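You operate a simulated robot arm through the tools that you are given. There is no shell and no other tool. Be economical: measure what you need, move in short steps, check, and stop when the job is done.

You run a simulated two-armed robot. Do the job below in one go: nothing can be reset, and whatever is moved stays where it is left.

Task
Hold the black scoop on the top of table seven steady with one hand and put the label carton from the top of table seven in it with the other.

It is judged by the outcome, as a careful person would: the job done as asked, and still so three seconds after it is handed in. It fails if anything else is knocked over, pushed out of place, dropped, spilled or broken.

Robot
Two 6-joint arms with two-finger grippers on one trunk, on a base that drives. Base frame: it is fixed to the floor where the robot stands at the start and does not move with it; the origin is under the middle of the robot, x ahead of it, y to its left, z up. Readings come in m, rad, newtons and seconds.
The left shoulder is at the start at [0.06, 0.141, 0.85], the right one opposite. With the tool pointing down near the work surface each hand reaches from about 0.26 to 0.7 m from the robot's upright axis, wherever it stands, measured 20 degrees to its own side. Payload 2.45 kg a hand.
Tool frame (each hand has its own): the origin (TCP) lies between the finger pads and is the grasp point; the fingertips stand 0.026 m ahead of it; z points along the fingers, y is the line along which they close. The gripper opens to 0.096 m. The gripper's body begins 0.069 m behind the TCP.
Orientation is that of the tool frame in the base frame, as [roll, pitch, yaw] about the fixed x, y, z axes, in that order (R = Rz(yaw) Ry(pitch) Rx(roll)). With the fingers straight down and closing along the base's y, the tool's x points along the base's -x, its y along +y and its z along -z.

Tools
- The arms move only by the tool jog_arm. It takes "left_commands", "right_commands" or both (then of equal length, played together; a hand with none holds still); each is one flat list of numbers, 7 for each row, row after row: the closure, from 0 (fully open) to 1 (shut), then the shift along the tool's x, y, z in m, then the turn, a rotation vector about the tool's x, y, z in rad. In form: [fingers, x, y, z, wx, wy, wz, fingers, x, y, z, wx, wy, wz, ...]. A call has 1 to 10 rows; each row is the pose to reach, as a shift and turn from the pose commanded when the call began, along the tool's axes at that moment. Each row takes 0.2 s and may step no farther than 0.05 m and 0.15 rad from the row before; otherwise, or with a gripper value out of range, the whole call is refused. A pose out of reach is approached as far as the arm can. The call stops where the force on the tool passes 40 N (or 10 N more than at its start, if that is more) or the arm is blocked; 0.2 s more then pass. Each finger halts on what it meets, pressing with about 34 N; the grip force reading is that of the motor and also rises with nothing between the fingers. The clock runs only during rows and for 0.2 s after the last one: add rows that repeat a pose to give the fingers time. It gives the time, the measured TCP pose, the force on the tool (base axes), the opening and the grip force at its end, in the units of the frame above (readings bear some noise), with the torque about the TCP (base axes, N m) and any sound that the robot's microphone picked up, and new pictures: "views" is both (left out), scene, wrist or none (wrist: the cameras of the hands that moved).
- Cameras (640 x 400 px; columns grow to the right, rows downward): "scene" is now at [0.1181, -0.0458, 1.4642]; the picture's right is [-0.61, -0.79, 0.00], its down [-0.54, 0.42, -0.73] and it looks along [0.58, -0.45, -0.68] (base axes); focal length 283 px, centre (320, 200). "left" rides on the left gripper at [0.082, -0.003, -0.098] in its tool frame; the picture's right is [0.04, 1.00, 0.00], its down [-0.73, 0.03, -0.68] and it looks along [-0.68, 0.03, 0.73] (tool axes); focal length 256 px, centre (320, 200). "right" rides on the right gripper at [0.081, 0.003, -0.098] in its tool frame; the picture's right is [-0.04, 1.00, 0.00], its down [-0.73, -0.03, -0.68] and it looks along [-0.68, -0.03, 0.73] (tool axes); focal length 256 px, centre (320, 200). There is no depth. A picture from a camera that has moved, and an enlarged one, comes with that camera's place and axes in the base frame and with its lens. The place of the scene camera against the robot may be out by one fixed shift of up to 0.012 m in any direction.
- lift_body(by): slides the trunk up (or, below 0, down) by that many m; the arms and the scene camera ride with it, the base frame stays. It gives what a move gives, with no picture.
- steer(legs): drives the robot by 1 to 6 legs, each [ahead, turn to the left] in m and rad, along the robot's own axes; the way and the turn of a leg run together, so that a leg with both is an arc; at most 1.5 m and 3.142 rad a leg. The arms and the cameras ride along, it lands a little off, and it stops where it bumps. It gives what a move gives, and a new picture of the scene camera.
- aim_head(pan, tilt): turns the head with the scene camera to pan (to the left, within 1.501 rad either way) and tilt (down, from -0.506 to 1.204), counted from straight ahead of the robot. It gives what a move gives, and a new picture of the scene camera.
- enlarge(camera, box): a new picture of the part [left, top, right, bottom] of that camera's present view, enlarged. No time passes.
- job_done(): hands the job in; it is judged then, once.

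Work in short steps. Places have to be worked out from the pictures, the camera data and where the tool is seen: move nearer, look again, correct. Check each grasp and each placing, and mend what went wrong. You have 120 turns and 260 pictures in all, those below and enlarged ones among them. Open the grippers and draw the arms clear of the work before you hand the job in, unless the task says otherwise; then end with one line.

The tools are called after "Call:" as a command line: name --argument value ..., lists and objects as JSON in quotes. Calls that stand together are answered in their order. jog_arm: Moves the arms, as the interface text tells. Its arguments: {"type":"object","properties":{"left_commands":{"type":"array","items":{"type":"number"}},"right_commands":{"type":"array","items":{"type":"number"}},"views":{"type":"string","enum":["both","scene","wrist","none"]}},"required":[]} The other tools are called the same way: lift_body (by) slides the trunk up or down; steer (legs) drives the base; aim_head (pan, tilt) turns the head that bears the scene camera; enlarge (camera, box) takes an enlarged picture of a part of a camera's view; job_done () hands the job in.

At the start:

```text
time_s: 0.0
left_tcp_pos: [0.437, -0.038, 1.1976]
left_orientation: [3.141, 0.001, -3.135]
left_ft_force: [-0.2, -0.2, 0.5]
left_ft_torque: [0.01, -0.02, 0.03]
left_finger_gap: 0.0958
left_gripper_force: 0.1
right_tcp_pos: [0.3076, -0.4082, 1.2026]
right_orientation: [-3.141, 0.0, -3.137]
right_ft_force: [0.4, 0.0, -0.1]
right_ft_torque: [0.0, 0.01, 0.03]
right_finger_gap: 0.0959
right_gripper_force: 0.1
trunk travel left (down, up): [-0.475, 0.115]
robot x, y, heading: [0.0008, -0.0026, 0.002]
head pan, tilt: [-0.66, 0.752]
```

scene: 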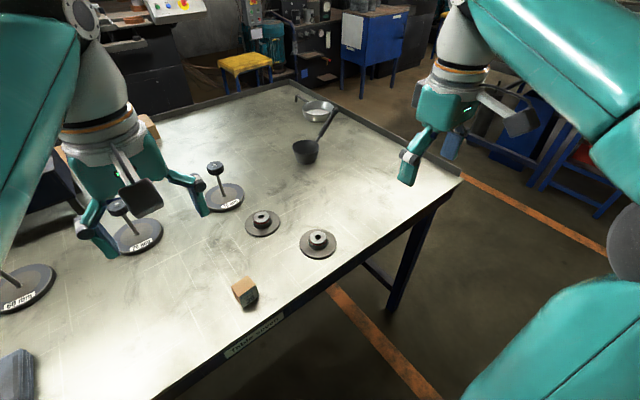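
right: 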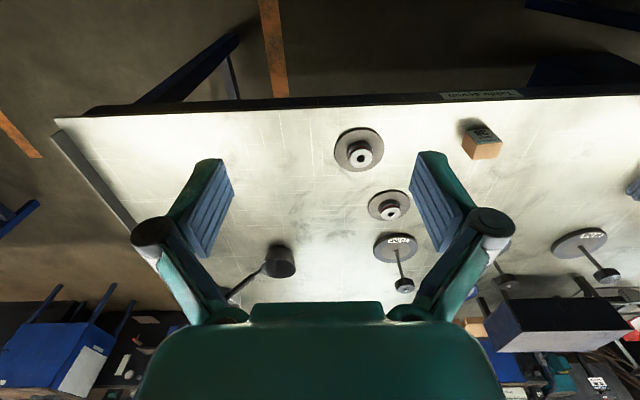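
left: 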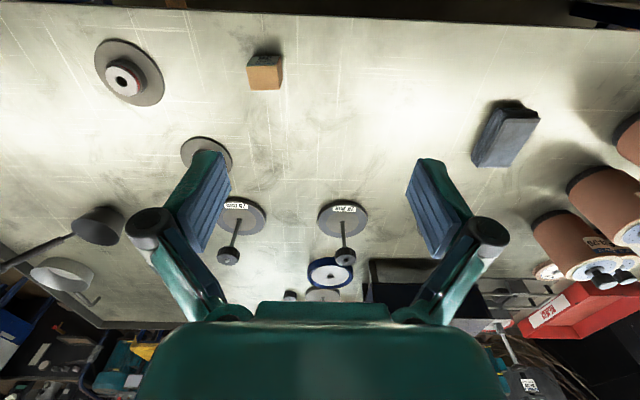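

I'll take a close look at the carton and the scoop first.

Call:
enlarge --camera "scene" --box '[270, 80, 370, 180]'

Call:
enlarge --camera "left" --box '[220, 20, 320, 120]'

Call:
enlarge --camera "scene" --box '[200, 250, 300, 350]'

Call:
enlarge --camera "right" --box '[200, 220, 320, 320]'

```text
4.00 times, centred on (320, 130) of scene
camera zoom: at [0.1181, -0.0458, 1.4642], right [-0.61, -0.79, 0.0], down [-0.54, 0.42, -0.73], along [0.58, -0.45, -0.68], focal length 1131 px, centre (320, 480)
```

zoom: 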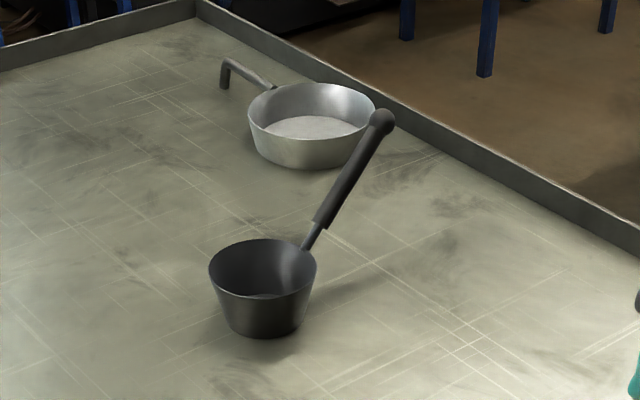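

```text
4.00 times, centred on (270, 70) of left
camera zoom: at [0.355, -0.042, 1.2969], right [-0.05, 1.0, 0.0], down [0.73, 0.03, 0.68], along [0.68, 0.03, -0.73], focal length 1024 px, centre (520, 720)
```

zoom: 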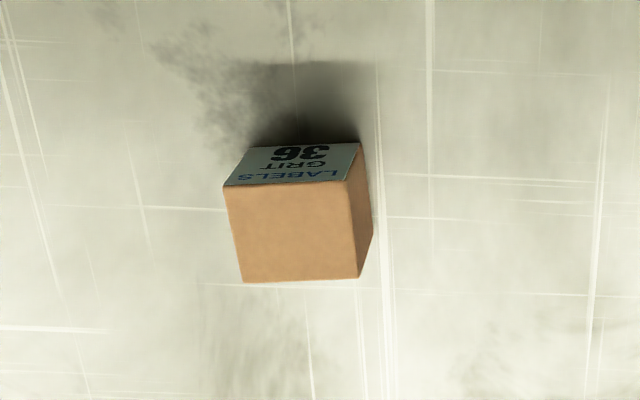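

```text
4.00 times, centred on (250, 300) of scene
camera zoom: at [0.1181, -0.0458, 1.4642], right [-0.61, -0.79, 0.0], down [-0.54, 0.42, -0.73], along [0.58, -0.45, -0.68], focal length 1131 px, centre (600, -200)
```

zoom: 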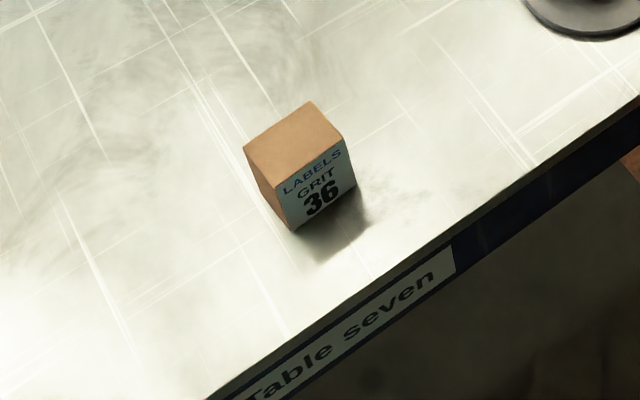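

```text
4.00 times, centred on (260, 270) of right
camera zoom: at [0.2246, -0.4064, 1.3014], right [0.04, 1.0, 0.0], down [0.73, -0.03, 0.68], along [0.68, -0.02, -0.73], focal length 1024 px, centre (560, -80)
```

zoom: 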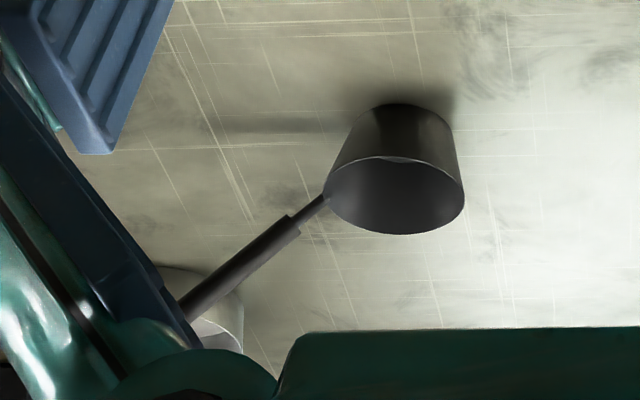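

The carton looks about 0.042 × 0.033 × 0.047 m, centred near (0.481, -0.117), with its top at about z 0.91. I move the left hand above it and look again.

Call:
jog_arm --left_commands '[0, -0.009, -0.016, 0.04, 0, 0, -0.01, 0, -0.018, -0.032, 0.08, 0, 0, -0.02, 0, -0.027, -0.048, 0.12, 0, 0, -0.03, 0, -0.036, -0.064, 0.16, 0, 0, -0.045, 0, -0.044, -0.079, 0.2, 0, 0, -0.055, 0, -0.044, -0.079, 0.2, 0, 0, -0.055]'

```text
time_s: 1.4
left_tcp_pos: [0.4812, -0.1129, 0.9997]
left_orientation: [-3.139, 0.003, -3.076]
left_ft_force: [1.1, -0.2, 0.3]
left_ft_torque: [0.02, 0.01, -0.01]
left_finger_gap: 0.0958
left_gripper_force: 0.1
right_tcp_pos: [0.3051, -0.4093, 1.2042]
right_orientation: [3.142, 0.0, -3.136]
right_ft_force: [-0.4, -0.4, 0.0]
right_ft_torque: [0.0, 0.0, 0.0]
right_finger_gap: 0.096
right_gripper_force: 0.0
trunk travel left (down, up): [-0.475, 0.115]
robot x, y, heading: [-0.0021, -0.0015, 0.001]
head pan, tilt: [-0.66, 0.752]
camera scene: at [0.1177, -0.0458, 1.4647], right [-0.61, -0.79, 0.0], down [-0.54, 0.42, -0.73], along [0.58, -0.45, -0.68], focal length 283 px, centre (320, 200)
camera left: at [0.3988, -0.122, 1.0987], right [-0.1, 0.99, 0.0], down [0.73, 0.08, 0.68], along [0.68, 0.07, -0.73], focal length 256 px, centre (320, 200)
```

scene: 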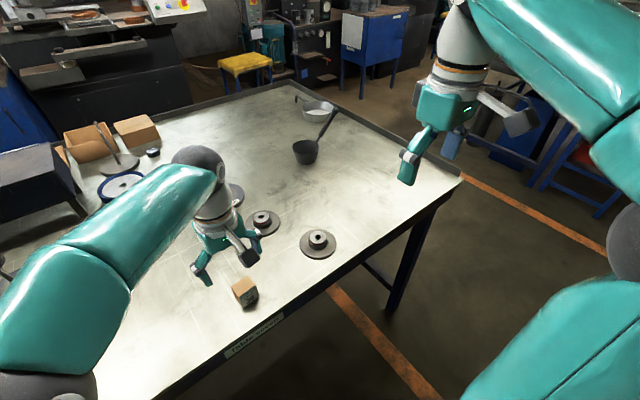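
left: 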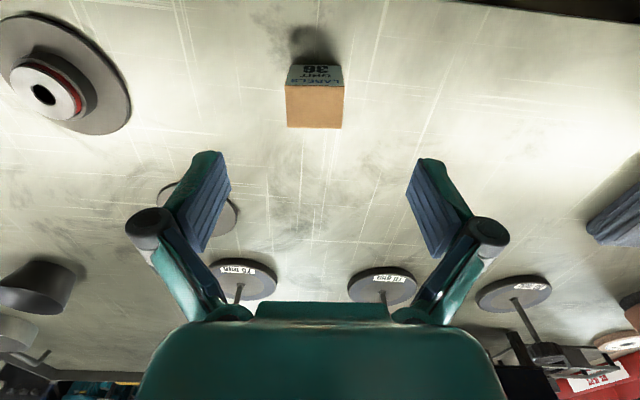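

The carton sits squarely between the fingers, with its top at about z 0.90. I lower by 0.05 m with a small centring correction and check the height.

Call:
jog_arm --left_commands '[0, -0.003, -0.005, 0.025, 0, 0, 0, 0, -0.003, -0.005, 0.05, 0, 0, 0, 0, -0.003, -0.005, 0.05, 0, 0, 0]' --views "both"

Call:
enlarge --camera "scene" --box '[190, 210, 310, 330]'

```text
time_s: 2.2
left_tcp_pos: [0.4858, -0.1197, 0.9514]
left_orientation: [-3.136, 0.004, -3.078]
left_ft_force: [-1.1, 0.1, -0.2]
left_ft_torque: [0.0, -0.02, 0.03]
left_finger_gap: 0.0959
left_gripper_force: 0.1
right_tcp_pos: [0.3077, -0.4084, 1.2034]
right_orientation: [3.141, 0.0, -3.137]
right_ft_force: [0.3, 0.1, 0.1]
right_ft_torque: [0.0, 0.01, 0.0]
right_finger_gap: 0.096
right_gripper_force: 0.2
trunk travel left (down, up): [-0.475, 0.115]
robot x, y, heading: [0.0015, -0.003, 0.002]
head pan, tilt: [-0.66, 0.752]
camera scene: at [0.118, -0.0457, 1.4643], right [-0.61, -0.79, 0.0], down [-0.54, 0.42, -0.73], along [0.58, -0.45, -0.68], focal length 283 px, centre (320, 200)
camera left: at [0.403, -0.1278, 1.0489], right [-0.1, 0.99, 0.0], down [0.73, 0.08, 0.68], along [0.68, 0.07, -0.73], focal length 256 px, centre (320, 200)
```

scene: 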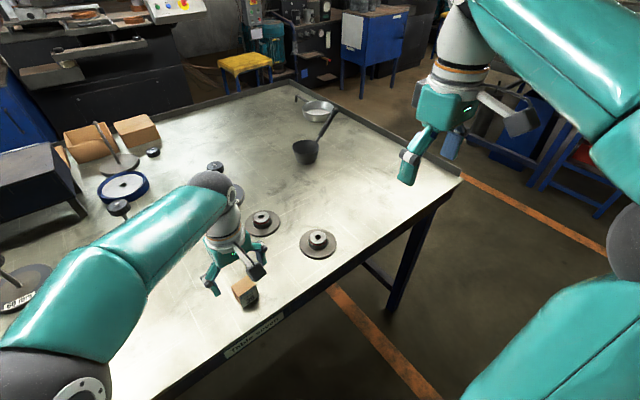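
left: 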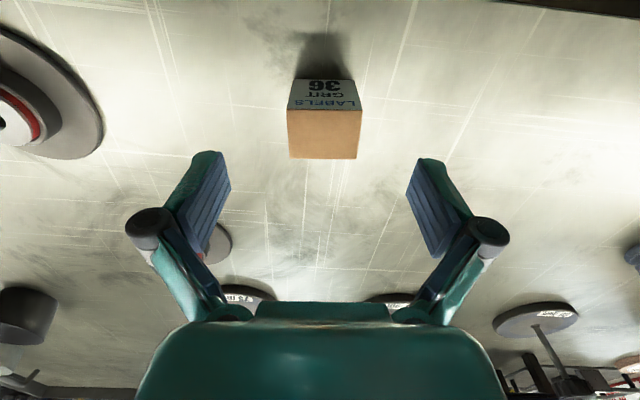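

```text
3.33 times, centred on (250, 270) of scene
camera zoom: at [0.118, -0.0457, 1.4643], right [-0.61, -0.79, 0.0], down [-0.54, 0.42, -0.73], along [0.58, -0.45, -0.68], focal length 943 px, centre (553, -33)
```

zoom: 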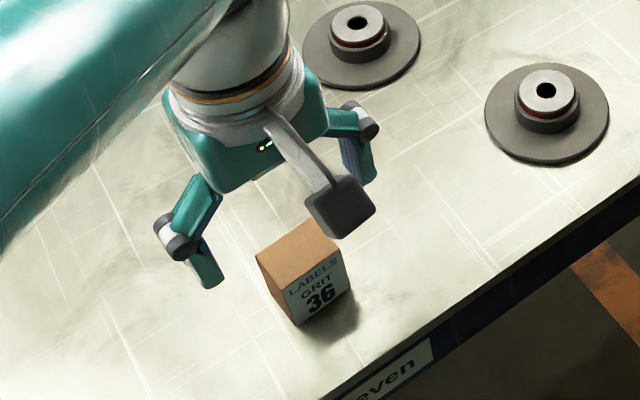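

The estimates put the carton top between 0.90 and 0.92, and it is centred between the fingers in y. I lower another 0.03 m and check.

Call:
jog_arm --left_commands '[0, 0.003, 0.001, 0.015, 0, 0, 0, 0, 0.003, 0.001, 0.03, 0, 0, 0, 0, 0.003, 0.001, 0.03, 0, 0, 0]' --views "wrist"

Call:
enlarge --camera "scene" --box '[190, 210, 310, 330]'

```text
time_s: 3.0
left_tcp_pos: [0.4791, -0.1194, 0.9201]
left_orientation: [3.141, 0.002, -3.082]
left_ft_force: [0.5, 0.2, -0.3]
left_ft_torque: [0.02, 0.01, 0.02]
left_finger_gap: 0.0959
left_gripper_force: 0.0
right_tcp_pos: [0.3065, -0.4084, 1.2032]
right_orientation: [3.141, 0.0, -3.137]
right_ft_force: [0.3, 0.0, 0.5]
right_ft_torque: [0.0, -0.01, -0.01]
right_finger_gap: 0.096
right_gripper_force: 0.0
trunk travel left (down, up): [-0.475, 0.115]
robot x, y, heading: [-0.0013, -0.0002, 0.001]
head pan, tilt: [-0.66, 0.752]
camera left: at [0.3985, -0.1281, 1.0174], right [-0.1, 0.99, 0.0], down [0.73, 0.07, 0.68], along [0.68, 0.07, -0.73], focal length 256 px, centre (320, 200)
```

left: 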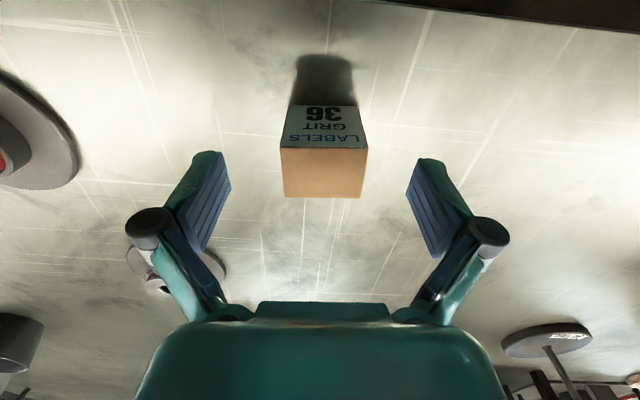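

```text
3.33 times, centred on (250, 270) of scene
camera zoom: at [0.1179, -0.0457, 1.4641], right [-0.61, -0.79, 0.0], down [-0.54, 0.42, -0.73], along [0.58, -0.45, -0.68], focal length 943 px, centre (553, -33)
```

zoom: 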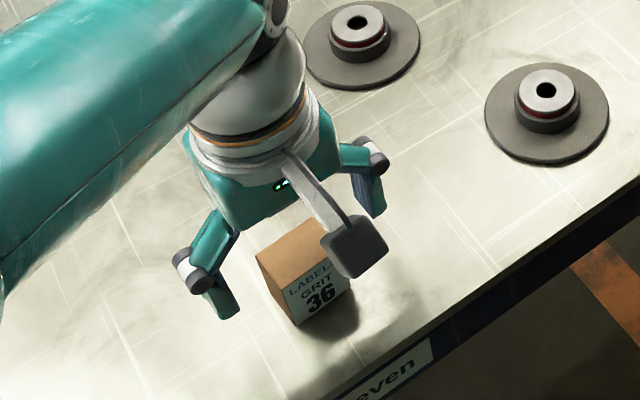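

The carton top is around z 0.91 and the fingertips are at about 0.894, straddling it. I lower 0.006 m more and close.

Call:
jog_arm --left_commands '[0, 0, 0.001, 0.006, 0, 0, 0, 0.3, 0, 0.001, 0.006, 0, 0, 0, 0.7, 0, 0.001, 0.006, 0, 0, 0, 0.7, 0, 0.001, 0.006, 0, 0, 0, 0.7, 0, 0.001, 0.006, 0, 0, 0, 0.7, 0, 0.001, 0.006, 0, 0, 0]' --views "wrist"

```text
time_s: 4.4
left_tcp_pos: [0.4804, -0.1196, 0.9127]
left_orientation: [3.141, -0.002, -3.082]
left_ft_force: [-0.3, -0.5, 0.0]
left_ft_torque: [0.01, 0.01, -0.02]
left_finger_gap: 0.0432
left_gripper_force: 33.9
right_tcp_pos: [0.306, -0.4095, 1.203]
right_orientation: [3.141, 0.0, -3.137]
right_ft_force: [-0.4, 0.1, -0.1]
right_ft_torque: [0.01, 0.01, 0.0]
right_finger_gap: 0.0959
right_gripper_force: 0.1
trunk travel left (down, up): [-0.475, 0.115]
robot x, y, heading: [-0.0005, -0.0066, -0.001]
head pan, tilt: [-0.66, 0.752]
camera left: at [0.3989, -0.1273, 1.0109], right [-0.1, 0.99, 0.0], down [0.73, 0.07, 0.68], along [0.68, 0.07, -0.73], focal length 256 px, centre (320, 200)
```

left: 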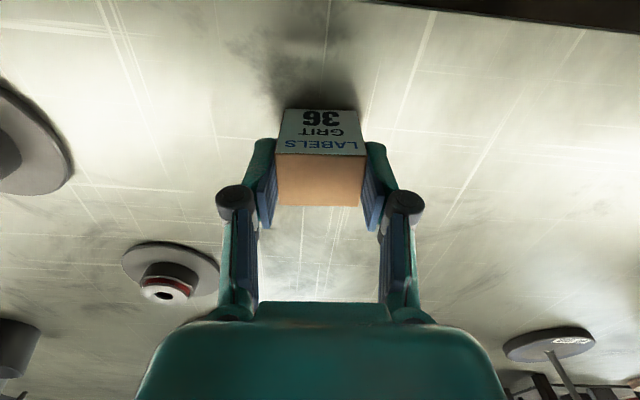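

The carton is gripped with a gap of 0.043 m. I lift it straight up and back towards the travel pose.

Call:
jog_arm --left_commands '[0.7, 0, 0, -0.04, 0, 0, 0, 0.7, 0, 0.0, -0.08, 0, 0, 0, 0.7, 0.01, 0.03, -0.115, 0, 0, 0, 0.7, 0.03, 0.06, -0.15, 0, 0, 0, 0.7, 0.05, 0.09, -0.18, 0, 0, 0, 0.7, 0.07, 0.12, -0.21, 0, 0, 0, 0.7, 0.09, 0.15, -0.24, 0, 0, 0]' --views "both"

Call:
aim_head --pan -1.1 --tilt 0.5

Call:
aim_head --pan -1.4 --tilt 1.0

```text
refused: row 4 steps farther than a row can; nothing moved
```

```text
time_s: 5.3
left_tcp_pos: [0.4807, -0.1197, 0.9139]
left_orientation: [3.141, 0.001, -3.082]
left_ft_force: [1.2, -1.2, -0.9]
left_ft_torque: [-0.01, -0.02, 0.0]
left_finger_gap: 0.0431
left_gripper_force: 33.4
right_tcp_pos: [0.3068, -0.4083, 1.2028]
right_orientation: [3.141, 0.001, -3.135]
right_ft_force: [0.0, 0.4, 0.1]
right_ft_torque: [0.03, 0.01, 0.03]
right_finger_gap: 0.096
right_gripper_force: 0.2
trunk travel left (down, up): [-0.475, 0.115]
robot x, y, heading: [-0.0003, -0.0011, -0.001]
head pan, tilt: [-1.1, 0.499]
camera scene: at [0.0941, -0.0761, 1.4863], right [-0.89, -0.45, 0.0], down [-0.22, 0.43, -0.88], along [0.4, -0.78, -0.48], focal length 283 px, centre (320, 200)
```

scene: 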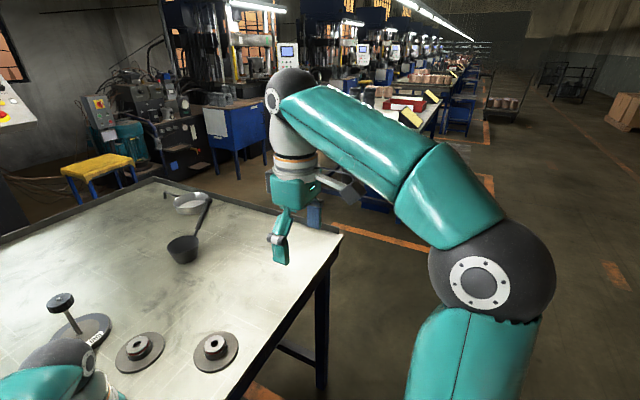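

```text
time_s: 6.2
left_tcp_pos: [0.4804, -0.1186, 0.9134]
left_orientation: [-3.141, -0.001, -3.081]
left_ft_force: [-0.2, 0.1, -0.2]
left_ft_torque: [-0.03, 0.01, -0.02]
left_finger_gap: 0.0429
left_gripper_force: 34.0
right_tcp_pos: [0.3054, -0.4081, 1.2031]
right_orientation: [-3.141, 0.002, -3.137]
right_ft_force: [-0.1, -1.1, 0.5]
right_ft_torque: [-0.03, 0.05, 0.0]
right_finger_gap: 0.0961
right_gripper_force: 0.0
trunk travel left (down, up): [-0.475, 0.115]
robot x, y, heading: [-0.0003, -0.0033, 0.0]
head pan, tilt: [-1.4, 1.0]
camera scene: at [0.0646, -0.0637, 1.4453], right [-0.99, -0.17, 0.0], down [-0.14, 0.83, -0.54], along [0.09, -0.53, -0.84], focal length 283 px, centre (320, 200)
```

scene: 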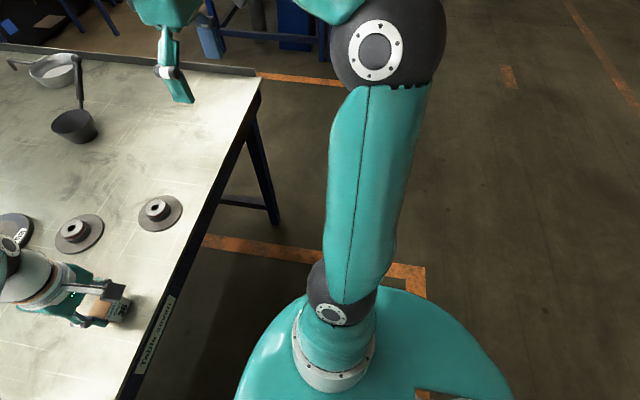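

I retry the lift with smaller steps. The floor to the right end of the table looks open.

Call:
jog_arm --left_commands '[0.7, 0, 0, -0.04, 0, 0, 0, 0.7, 0, 0.0, -0.08, 0, 0, 0, 0.7, 0.01, 0.02, -0.12, 0, 0, 0, 0.7, 0.02, 0.04, -0.16, 0, 0, 0, 0.7, 0.03, 0.06, -0.2, 0, 0, 0, 0.7, 0.04, 0.08, -0.24, 0, 0, 0, 0.7, 0.05, 0.1, -0.28, 0, 0, 0, 0.7, 0.05, 0.1, -0.28, 0, 0, 0]' --views "wrist"

Call:
aim_head --pan 0 --tilt 0.6

```text
time_s: 8.0
left_tcp_pos: [0.4279, -0.0264, 1.1954]
left_orientation: [3.141, 0.0, -3.081]
left_ft_force: [0.0, -1.1, -1.1]
left_ft_torque: [0.0, 0.03, 0.0]
left_finger_gap: 0.043
left_gripper_force: 33.9
right_tcp_pos: [0.3082, -0.4098, 1.2025]
right_orientation: [3.141, 0.0, -3.136]
right_ft_force: [0.3, -0.3, -0.1]
right_ft_torque: [0.05, 0.0, 0.01]
right_finger_gap: 0.0957
right_gripper_force: 0.0
trunk travel left (down, up): [-0.475, 0.115]
robot x, y, heading: [-0.0037, -0.0008, 0.002]
head pan, tilt: [-1.4, 1.0]
camera left: at [0.3449, -0.0335, 1.2942], right [-0.1, 0.99, 0.0], down [0.73, 0.07, 0.68], along [0.68, 0.07, -0.73], focal length 256 px, centre (320, 200)
```

left: 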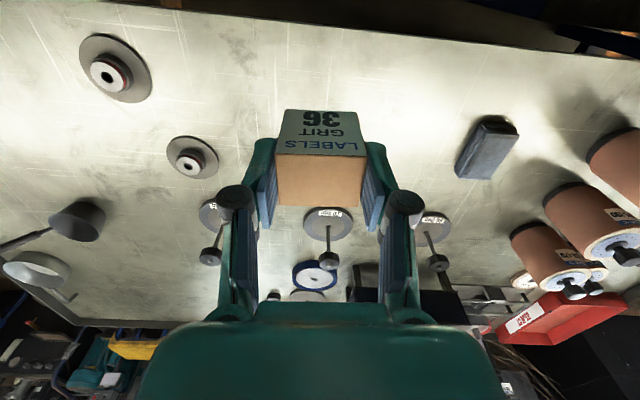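

```text
time_s: 9.6
left_tcp_pos: [0.4276, -0.0263, 1.1962]
left_orientation: [3.141, 0.0, -3.081]
left_ft_force: [0.4, 0.3, 0.2]
left_ft_torque: [0.0, 0.01, -0.01]
left_finger_gap: 0.0432
left_gripper_force: 33.6
right_tcp_pos: [0.3069, -0.4091, 1.203]
right_orientation: [3.141, -0.001, -3.137]
right_ft_force: [0.3, 0.2, 0.2]
right_ft_torque: [-0.01, 0.03, 0.01]
right_finger_gap: 0.0959
right_gripper_force: 0.1
trunk travel left (down, up): [-0.475, 0.115]
robot x, y, heading: [0.0006, -0.0015, -0.005]
head pan, tilt: [0.0, 0.6]
camera scene: at [0.141, 0.0049, 1.4772], right [0.0, -1.0, 0.0], down [-0.57, 0.0, -0.82], along [0.82, 0.0, -0.57], focal length 283 px, centre (320, 200)
```

scene: 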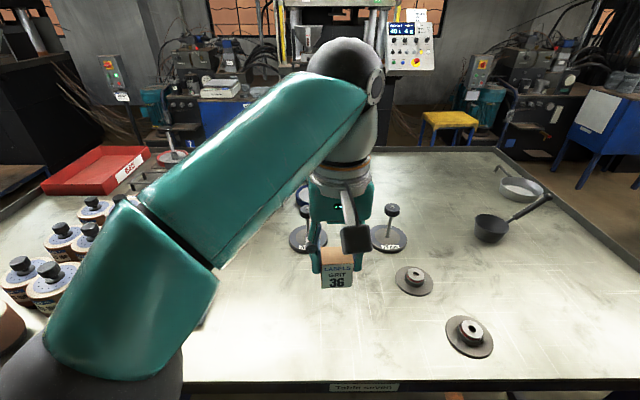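

The carton is held well clear of the table. I turn right and drive past the table's right end, keeping parallel to its front edge.

Call:
steer --legs '[[0, -1.571]]'

```text
time_s: 12.7
left_tcp_pos: [0.2171, -0.3715, 1.1943]
left_orientation: [3.139, -0.004, 2.213]
left_ft_force: [-0.4, 0.1, -0.4]
left_ft_torque: [0.03, -0.04, -0.01]
left_finger_gap: 0.0429
left_gripper_force: 34.0
right_tcp_pos: [-0.1716, -0.481, 1.2035]
right_orientation: [-3.141, 0.0, 2.156]
right_ft_force: [-0.4, 0.4, 0.8]
right_ft_torque: [-0.06, -0.02, 0.01]
right_finger_gap: 0.0957
right_gripper_force: 0.1
trunk travel left (down, up): [-0.475, 0.115]
robot x, y, heading: [0.0253, 0.0214, -1.007]
head pan, tilt: [0.0, 0.6]
stopped in leg 1: the robot was blocked; the commanded pose is now the measured one
camera scene: at [0.098, -0.1014, 1.4769], right [-0.85, -0.53, 0.0], down [-0.3, 0.48, -0.83], along [0.44, -0.7, -0.56], focal length 283 px, centre (320, 200)
```

scene: 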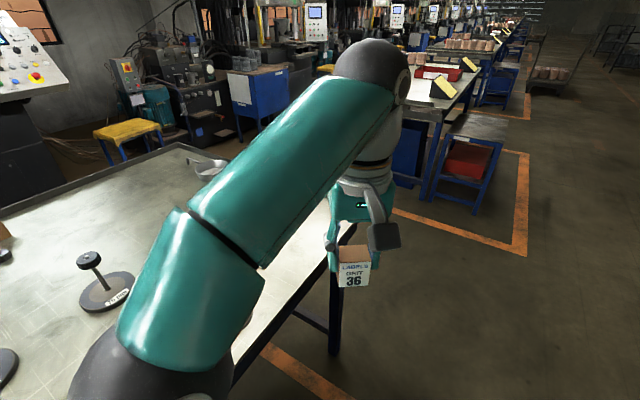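

The turn was blocked partway. I look down to the left to see what was touched.

Call:
aim_head --pan 1.4 --tilt 1.0

Call:
aim_head --pan 0.6 --tilt 1.1

```text
time_s: 14.2
left_tcp_pos: [0.217, -0.3714, 1.1945]
left_orientation: [3.137, -0.003, 2.213]
left_ft_force: [0.5, 0.8, -0.4]
left_ft_torque: [-0.01, 0.03, 0.0]
left_finger_gap: 0.043
left_gripper_force: 34.3
right_tcp_pos: [-0.1705, -0.481, 1.2037]
right_orientation: [3.141, 0.001, 2.155]
right_ft_force: [0.4, -0.6, -0.7]
right_ft_torque: [0.01, 0.01, -0.01]
right_finger_gap: 0.0959
right_gripper_force: 0.0
trunk travel left (down, up): [-0.475, 0.115]
robot x, y, heading: [0.0268, 0.0157, -1.012]
head pan, tilt: [1.4, 1.0]
camera scene: at [0.1164, -0.0003, 1.4453], right [0.38, -0.92, 0.0], down [-0.78, -0.32, -0.54], along [0.5, 0.21, -0.84], focal length 283 px, centre (320, 200)
```

scene: 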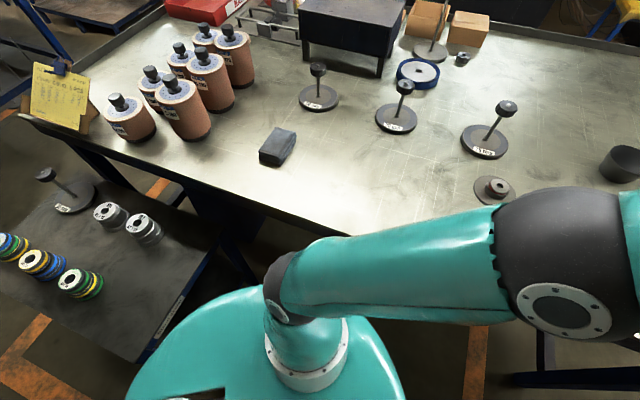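

```text
time_s: 15.3
left_tcp_pos: [0.2178, -0.3719, 1.1943]
left_orientation: [3.139, -0.004, 2.214]
left_ft_force: [0.3, 0.1, -1.5]
left_ft_torque: [0.02, -0.01, 0.02]
left_finger_gap: 0.043
left_gripper_force: 33.6
right_tcp_pos: [-0.171, -0.4805, 1.2027]
right_orientation: [-3.14, 0.0, 2.155]
right_ft_force: [0.6, -0.3, -0.4]
right_ft_torque: [-0.01, -0.02, -0.02]
right_finger_gap: 0.096
right_gripper_force: 0.1
trunk travel left (down, up): [-0.475, 0.115]
robot x, y, heading: [0.0285, 0.015, -1.011]
head pan, tilt: [0.6, 1.1]
camera scene: at [0.11, -0.0518, 1.4386], right [-0.4, -0.92, 0.0], down [-0.82, 0.35, -0.45], along [0.42, -0.18, -0.89], focal length 283 px, centre (320, 200)
```

scene: 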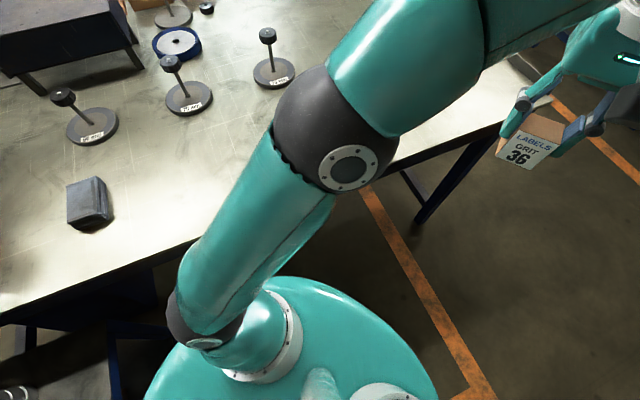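

The contact looks like the base's front-left corner against the table edge. Before backing off I check the space behind and to the right.

Call:
aim_head --pan -1.5 --tilt 0.6

Call:
aim_head --pan 1.5 --tilt 0.6

```text
time_s: 17.3
left_tcp_pos: [0.2185, -0.3716, 1.1952]
left_orientation: [3.139, -0.002, 2.215]
left_ft_force: [-0.1, 0.8, -1.0]
left_ft_torque: [0.01, -0.02, -0.02]
left_finger_gap: 0.0428
left_gripper_force: 34.6
right_tcp_pos: [-0.1716, -0.481, 1.2048]
right_orientation: [-3.141, 0.0, 2.155]
right_ft_force: [-0.1, -0.6, 0.2]
right_ft_torque: [-0.02, 0.0, 0.0]
right_finger_gap: 0.0959
right_gripper_force: 0.1
trunk travel left (down, up): [-0.475, 0.115]
robot x, y, heading: [0.0282, 0.0182, -1.006]
head pan, tilt: [-1.499, 0.6]
camera scene: at [-0.0192, -0.0792, 1.4772], right [-0.59, 0.81, 0.0], down [0.45, 0.34, -0.82], along [-0.66, -0.49, -0.57], focal length 283 px, centre (320, 200)
```

scene: 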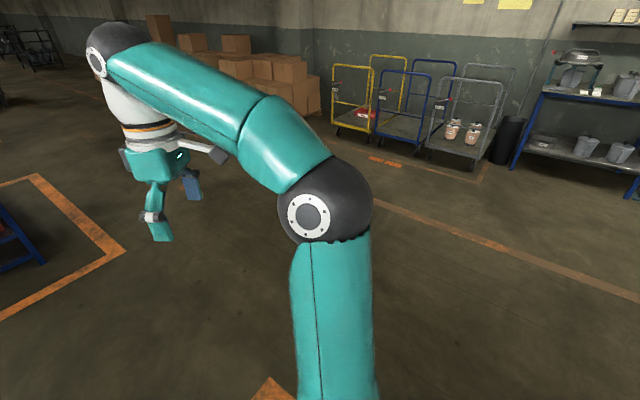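

```text
time_s: 19.9
left_tcp_pos: [0.2169, -0.3723, 1.194]
left_orientation: [3.138, -0.004, 2.212]
left_ft_force: [-0.3, -0.7, 0.4]
left_ft_torque: [-0.01, 0.01, 0.02]
left_finger_gap: 0.043
left_gripper_force: 33.7
right_tcp_pos: [-0.1717, -0.4804, 1.2033]
right_orientation: [3.141, 0.0, 2.156]
right_ft_force: [-0.3, -0.9, -0.1]
right_ft_torque: [0.01, 0.01, 0.0]
right_finger_gap: 0.096
right_gripper_force: 0.1
trunk travel left (down, up): [-0.475, 0.115]
robot x, y, heading: [0.0255, 0.0164, -1.009]
head pan, tilt: [1.499, 0.6]
camera scene: at [0.13, 0.0148, 1.4773], right [0.47, -0.88, 0.0], down [-0.5, -0.27, -0.83], along [0.73, 0.39, -0.56], focal length 283 px, centre (320, 200)
```

scene: 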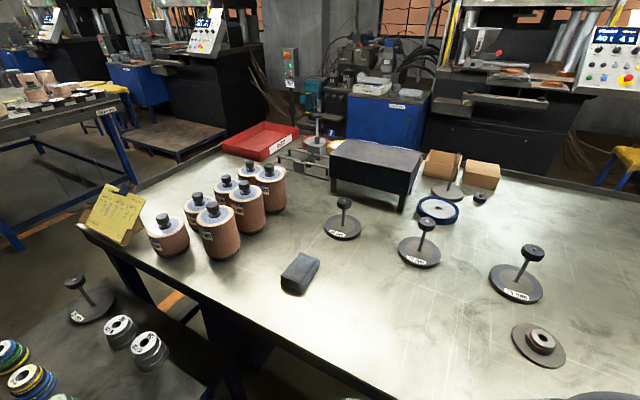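

Behind is open floor. I undo the turn, back away from the table and then turn.

Call:
steer --legs '[[0, 1.0], [-0.35, 0], [0, -1.57]]'

```text
time_s: 22.9
left_tcp_pos: [0.4586, -0.0637, 1.1945]
left_orientation: [3.141, -0.004, 3.139]
left_ft_force: [0.0, 0.3, -0.4]
left_ft_torque: [-0.06, 0.01, -0.02]
left_finger_gap: 0.0429
left_gripper_force: 33.9
right_tcp_pos: [0.3134, -0.4381, 1.205]
right_orientation: [-3.14, -0.002, 3.081]
right_ft_force: [0.4, 1.3, -0.8]
right_ft_torque: [-0.06, 0.03, -0.04]
right_finger_gap: 0.0965
right_gripper_force: 0.1
trunk travel left (down, up): [-0.475, 0.115]
robot x, y, heading: [0.0309, -0.015, -0.077]
head pan, tilt: [1.499, 0.6]
stopped in leg 1: the robot was blocked; the commanded pose is now the measured one
camera scene: at [0.0945, 0.0762, 1.477], right [0.99, -0.15, 0.0], down [-0.08, -0.56, -0.82], along [0.12, 0.81, -0.57], focal length 283 px, centre (320, 200)
```

scene: 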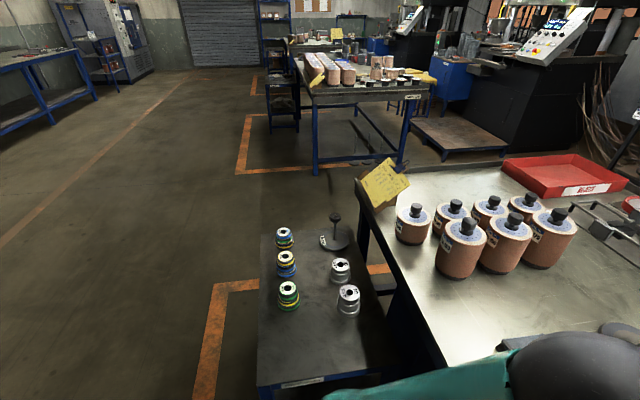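

The front of the base touches the table again at this x. I back straight out now.

Call:
steer --legs '[[-0.35, 0]]'

Call:
aim_head --pan 0 --tilt 0.8

```text
time_s: 25.2
left_tcp_pos: [0.1061, -0.036, 1.1961]
left_orientation: [3.139, -0.003, -3.135]
left_ft_force: [-1.4, -0.6, 0.2]
left_ft_torque: [0.0, -0.02, 0.01]
left_finger_gap: 0.0431
left_gripper_force: 33.8
right_tcp_pos: [-0.0354, -0.4142, 1.2044]
right_orientation: [3.141, 0.0, 3.09]
right_ft_force: [-1.1, -0.7, -0.7]
right_ft_torque: [0.01, -0.02, 0.03]
right_finger_gap: 0.096
right_gripper_force: 0.1
trunk travel left (down, up): [-0.475, 0.115]
robot x, y, heading: [-0.3193, 0.0103, -0.068]
head pan, tilt: [1.499, 0.6]
camera scene: at [-0.259, 0.0995, 1.4773], right [0.99, -0.14, 0.0], down [-0.08, -0.56, -0.83], along [0.11, 0.82, -0.56], focal length 283 px, centre (320, 200)
```

scene: 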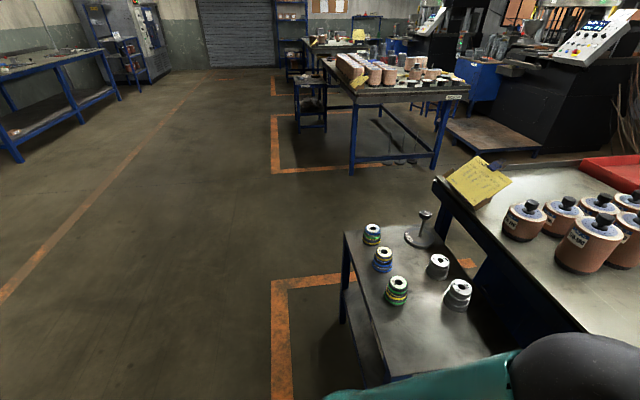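

```text
time_s: 26.8
left_tcp_pos: [0.107, -0.0378, 1.1954]
left_orientation: [3.139, -0.003, -3.135]
left_ft_force: [-0.2, 0.5, -0.4]
left_ft_torque: [-0.01, 0.01, -0.02]
left_finger_gap: 0.0431
left_gripper_force: 33.9
right_tcp_pos: [-0.0349, -0.4131, 1.2052]
right_orientation: [-3.14, 0.0, 3.091]
right_ft_force: [0.6, 0.5, -0.9]
right_ft_torque: [0.0, 0.01, -0.01]
right_finger_gap: 0.0961
right_gripper_force: 0.1
trunk travel left (down, up): [-0.475, 0.115]
robot x, y, heading: [-0.3201, 0.0098, -0.069]
head pan, tilt: [0.0, 0.799]
camera scene: at [-0.1893, 0.0065, 1.4603], right [-0.07, -1.0, 0.0], down [-0.72, 0.05, -0.7], along [0.7, -0.05, -0.72], focal length 283 px, centre (320, 200)
```

scene: 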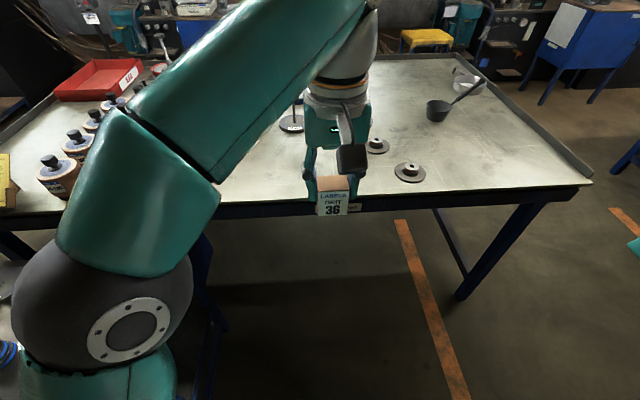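

Nothing on the table was disturbed. Now I turn right, drive past the table's end and turn to face along it.

Call:
steer --legs '[[0, -1.502], [1.36, 0], [0, 1.571]]'

```text
time_s: 29.8
left_tcp_pos: [-0.1047, -0.3627, 1.1945]
left_orientation: [3.135, -0.005, 2.212]
left_ft_force: [-0.3, 0.4, -1.5]
left_ft_torque: [0.0, -0.01, 0.02]
left_finger_gap: 0.0427
left_gripper_force: 34.0
right_tcp_pos: [-0.4897, -0.4731, 1.2043]
right_orientation: [3.139, -0.003, 2.161]
right_ft_force: [-0.3, 0.7, 0.1]
right_ft_torque: [-0.04, 0.0, -0.02]
right_finger_gap: 0.0961
right_gripper_force: 0.2
trunk travel left (down, up): [-0.475, 0.115]
robot x, y, heading: [-0.2974, 0.0266, -1.006]
head pan, tilt: [0.0, 0.799]
stopped in leg 1: the robot was blocked; the commanded pose is now the measured one
camera scene: at [-0.2306, -0.0852, 1.4605], right [-0.85, -0.53, 0.0], down [-0.38, 0.61, -0.7], along [0.37, -0.59, -0.72], focal length 283 px, centre (320, 200)
```

scene: 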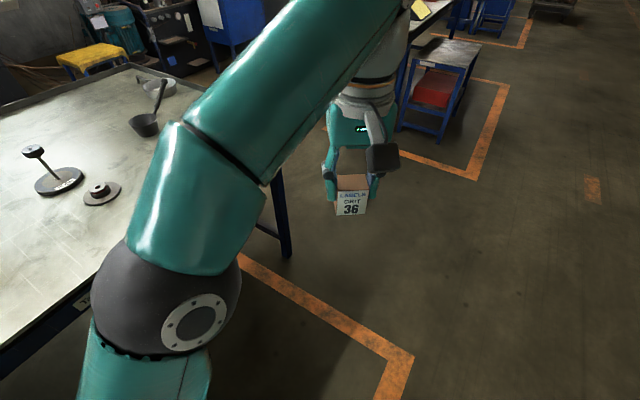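

It was blocked at the same heading although the robot is far from the table, so this may be a limit of a long turn rather than contact. I try a smaller turn.

Call:
steer --legs '[[0, -0.25]]'

```text
time_s: 31.1
left_tcp_pos: [-0.1972, -0.3987, 1.1988]
left_orientation: [-3.136, 0.0, 1.976]
left_ft_force: [-0.2, -0.3, -0.8]
left_ft_torque: [-0.03, 0.0, -0.04]
left_finger_gap: 0.0433
left_gripper_force: 33.7
right_tcp_pos: [-0.6044, -0.4132, 1.2054]
right_orientation: [3.139, -0.001, 1.913]
right_ft_force: [-0.8, 0.5, -0.8]
right_ft_torque: [0.01, -0.02, -0.02]
right_finger_gap: 0.0959
right_gripper_force: 0.1
trunk travel left (down, up): [-0.475, 0.115]
robot x, y, heading: [-0.2877, 0.0269, -1.259]
head pan, tilt: [0.0, 0.799]
camera scene: at [-0.2524, -0.0998, 1.4605], right [-0.95, -0.31, 0.0], down [-0.22, 0.68, -0.7], along [0.21, -0.66, -0.72], focal length 283 px, centre (320, 200)
```

scene: 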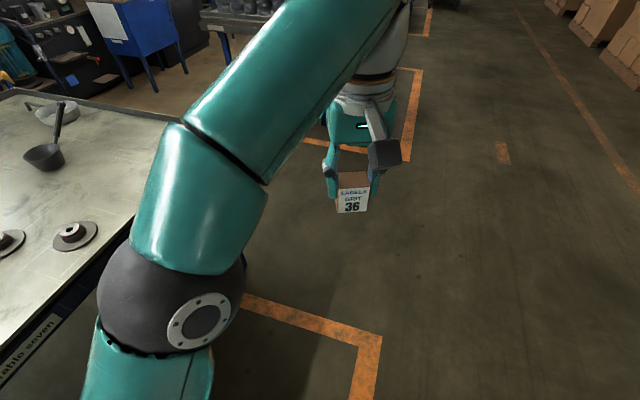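

Small turns work fine. I go on with short legs.

Call:
steer --legs '[[0, -0.31], [0.7, 0], [0.7, 0], [0, 0.5], [0, 0.5], [0, 0.55]]'

```text
time_s: 42.7
left_tcp_pos: [0.0435, -1.6758, 1.1998]
left_orientation: [-3.137, -0.001, 2.611]
left_ft_force: [-0.3, 0.3, -0.4]
left_ft_torque: [-0.06, 0.04, 0.04]
left_finger_gap: 0.043
left_gripper_force: 34.4
right_tcp_pos: [-0.2745, -1.9281, 1.2067]
right_orientation: [3.141, -0.002, 2.548]
right_ft_force: [0.1, 0.7, 0.8]
right_ft_torque: [-0.05, 0.07, -0.01]
right_finger_gap: 0.0961
right_gripper_force: 0.0
trunk travel left (down, up): [-0.475, 0.115]
robot x, y, heading: [-0.3029, -1.4126, -0.614]
head pan, tilt: [0.0, 0.799]
stopped in leg 5: the robot was blocked; the commanded pose is now the measured one
camera scene: at [-0.193, -1.4844, 1.4603], right [-0.58, -0.82, 0.0], down [-0.59, 0.41, -0.7], along [0.57, -0.4, -0.72], focal length 283 px, centre (320, 200)
```

scene: 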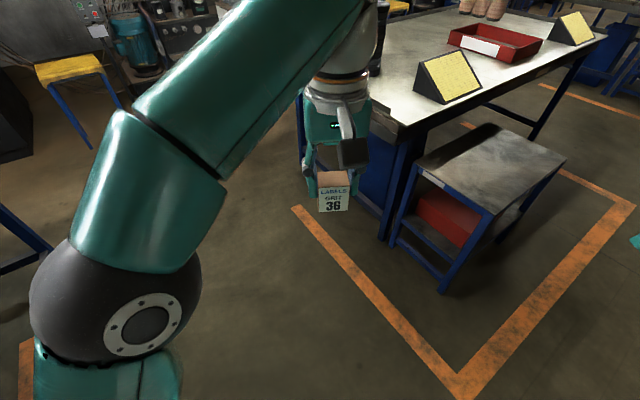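

Again it stopped after roughly 0.95 rad of turning, with nothing near, so I issue the rest as a separate turn.

Call:
steer --legs '[[0, 0.614]]'

Call:
aim_head --pan 0.5 --tilt 0.6

Call:
aim_head --pan -0.4 --tilt 0.6

```text
time_s: 45.0
left_tcp_pos: [0.1331, -1.4276, 1.1985]
left_orientation: [-3.138, -0.001, -3.053]
left_ft_force: [0.6, 0.0, -2.5]
left_ft_torque: [-0.01, 0.03, -0.03]
left_finger_gap: 0.0428
left_gripper_force: 34.0
right_tcp_pos: [0.0217, -1.8198, 1.2063]
right_orientation: [-3.141, -0.004, -3.118]
right_ft_force: [-0.6, 0.2, 0.4]
right_ft_torque: [-0.02, 0.01, 0.02]
right_finger_gap: 0.0962
right_gripper_force: 0.0
trunk travel left (down, up): [-0.475, 0.115]
robot x, y, heading: [-0.3016, -1.4351, -0.0]
head pan, tilt: [0.0, 0.799]
camera scene: at [-0.1677, -1.4277, 1.4603], right [0.0, -1.0, 0.0], down [-0.72, 0.0, -0.7], along [0.7, 0.0, -0.72], focal length 283 px, centre (320, 200)
```

scene: 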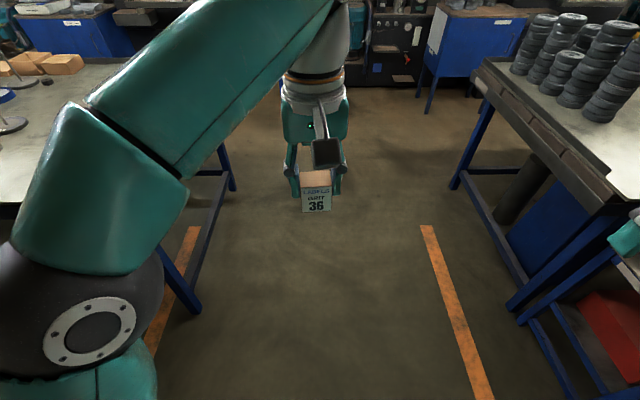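

```text
time_s: 45.9
left_tcp_pos: [0.1335, -1.4279, 1.1976]
left_orientation: [-3.139, -0.002, -3.054]
left_ft_force: [-0.5, 0.4, -0.7]
left_ft_torque: [-0.02, 0.02, -0.01]
left_finger_gap: 0.0432
left_gripper_force: 34.4
right_tcp_pos: [0.0205, -1.8187, 1.2065]
right_orientation: [-3.142, -0.005, -3.117]
right_ft_force: [-0.5, -0.2, -0.1]
right_ft_torque: [-0.03, 0.02, -0.02]
right_finger_gap: 0.096
right_gripper_force: 0.0
trunk travel left (down, up): [-0.475, 0.115]
robot x, y, heading: [-0.3027, -1.4341, -0.0]
head pan, tilt: [0.499, 0.6]
camera scene: at [-0.1709, -1.3847, 1.4771], right [0.48, -0.88, 0.0], down [-0.5, -0.27, -0.82], along [0.72, 0.39, -0.57], focal length 283 px, centre (320, 200)
```

scene: 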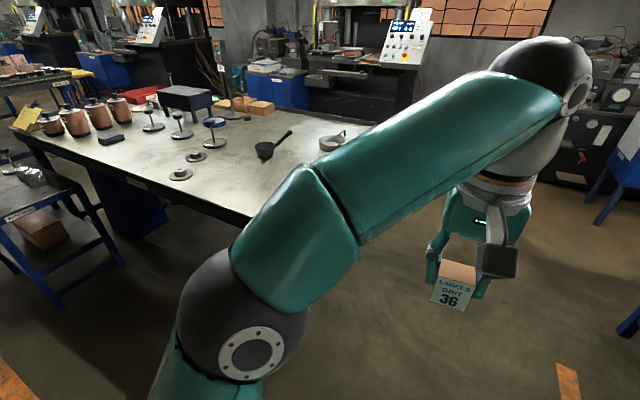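

```text
time_s: 47.1
left_tcp_pos: [0.1333, -1.4294, 1.1995]
left_orientation: [-3.139, -0.001, -3.052]
left_ft_force: [-0.1, -0.2, -0.7]
left_ft_torque: [0.03, 0.02, 0.06]
left_finger_gap: 0.0433
left_gripper_force: 34.4
right_tcp_pos: [0.021, -1.8186, 1.2065]
right_orientation: [-3.141, -0.004, -3.118]
right_ft_force: [0.1, -0.7, 0.0]
right_ft_torque: [0.03, -0.02, 0.03]
right_finger_gap: 0.0957
right_gripper_force: 0.0
trunk travel left (down, up): [-0.475, 0.115]
robot x, y, heading: [-0.3002, -1.4357, 0.004]
head pan, tilt: [-0.4, 0.6]
camera scene: at [-0.1675, -1.462, 1.4772], right [-0.39, -0.92, 0.0], down [-0.52, 0.22, -0.82], along [0.76, -0.32, -0.57], focal length 283 px, centre (320, 200)
```

scene: 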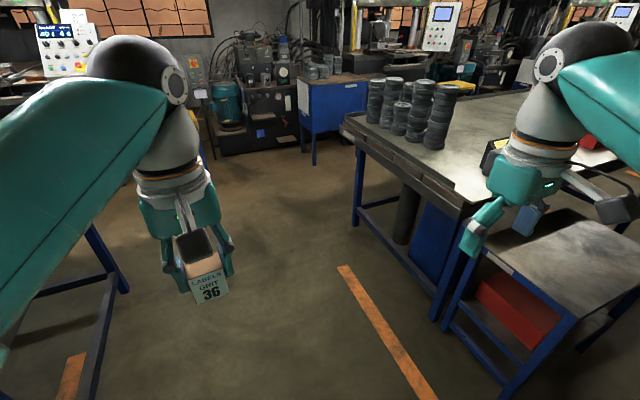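

The aisle between table seven (right edge at y ≈ -0.88) and the next table (y ≈ -2.31) is clear. I drive in and start the left turn towards the scoop.

Call:
steer --legs '[[0.65, 0], [0.6, 0], [0, 0.4], [0, 0.4]]'

```text
time_s: 56.4
left_tcp_pos: [1.26, -1.1512, 1.1988]
left_orientation: [-3.137, -0.001, -2.288]
left_ft_force: [0.1, 0.0, -1.0]
left_ft_torque: [-0.03, -0.04, -0.01]
left_finger_gap: 0.043
left_gripper_force: 33.5
right_tcp_pos: [1.4483, -1.5108, 1.2068]
right_orientation: [3.141, -0.003, -2.353]
right_ft_force: [0.7, -0.2, -0.7]
right_ft_torque: [0.02, 0.02, 0.01]
right_finger_gap: 0.0959
right_gripper_force: 0.2
trunk travel left (down, up): [-0.475, 0.115]
robot x, y, heading: [0.9712, -1.478, 0.765]
head pan, tilt: [-0.4, 0.6]
camera scene: at [1.087, -1.3958, 1.4772], right [0.36, -0.93, 0.0], down [-0.53, -0.2, -0.82], along [0.77, 0.29, -0.57], focal length 283 px, centre (320, 200)
```

scene: 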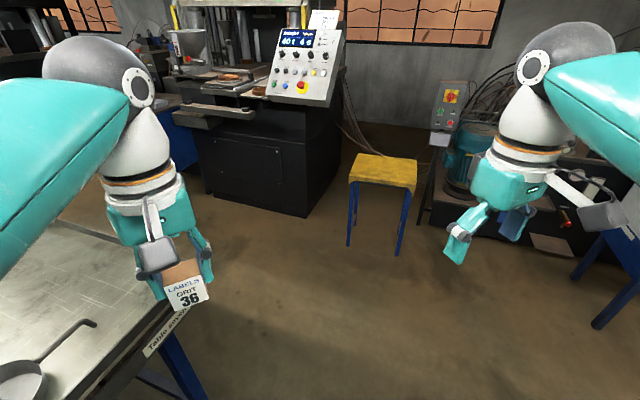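

Continuing the turn to face along +y, and looking at the table with the head straight.

Call:
steer --legs '[[0, 0.4], [0, 0.406]]'

Call:
aim_head --pan 0.1 --tilt 0.8

```text
time_s: 59.5
left_tcp_pos: [0.9347, -1.0399, 1.2001]
left_orientation: [-3.138, -0.002, -1.481]
left_ft_force: [0.1, -0.3, -1.0]
left_ft_torque: [-0.02, -0.04, 0.0]
left_finger_gap: 0.0432
left_gripper_force: 34.5
right_tcp_pos: [1.3245, -1.1528, 1.2061]
right_orientation: [-3.141, -0.002, -1.543]
right_ft_force: [-0.4, -0.7, -0.3]
right_ft_torque: [0.0, 0.02, 0.03]
right_finger_gap: 0.0959
right_gripper_force: 0.0
trunk travel left (down, up): [-0.475, 0.115]
robot x, y, heading: [0.9977, -1.4751, 1.565]
head pan, tilt: [-0.4, 0.6]
camera scene: at [1.0248, -1.3262, 1.4772], right [0.92, -0.4, 0.0], down [-0.22, -0.52, -0.82], along [0.33, 0.76, -0.57], focal length 283 px, centre (320, 200)
```

scene: 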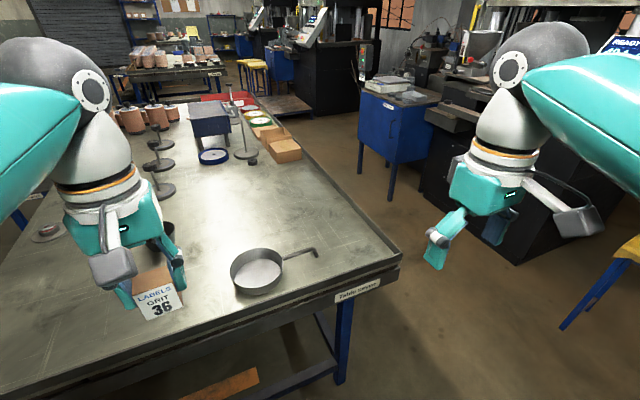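

```text
time_s: 60.4
left_tcp_pos: [0.934, -1.0419, 1.1998]
left_orientation: [-3.138, -0.001, -1.479]
left_ft_force: [0.0, -0.6, -1.4]
left_ft_torque: [-0.07, -0.03, -0.01]
left_finger_gap: 0.0431
left_gripper_force: 34.0
right_tcp_pos: [1.3242, -1.1538, 1.2066]
right_orientation: [-3.141, -0.002, -1.545]
right_ft_force: [-1.2, 0.2, -1.1]
right_ft_torque: [0.0, -0.03, 0.01]
right_finger_gap: 0.0959
right_gripper_force: 0.1
trunk travel left (down, up): [-0.475, 0.115]
robot x, y, heading: [0.9929, -1.4757, 1.567]
head pan, tilt: [0.099, 0.799]
camera scene: at [0.9815, -1.3278, 1.4603], right [1.0, 0.09, 0.0], down [0.07, -0.71, -0.7], along [-0.06, 0.69, -0.72], focal length 283 px, centre (320, 200)
```

scene: 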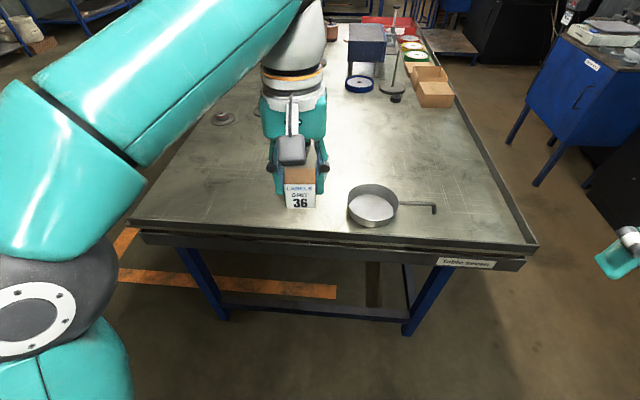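

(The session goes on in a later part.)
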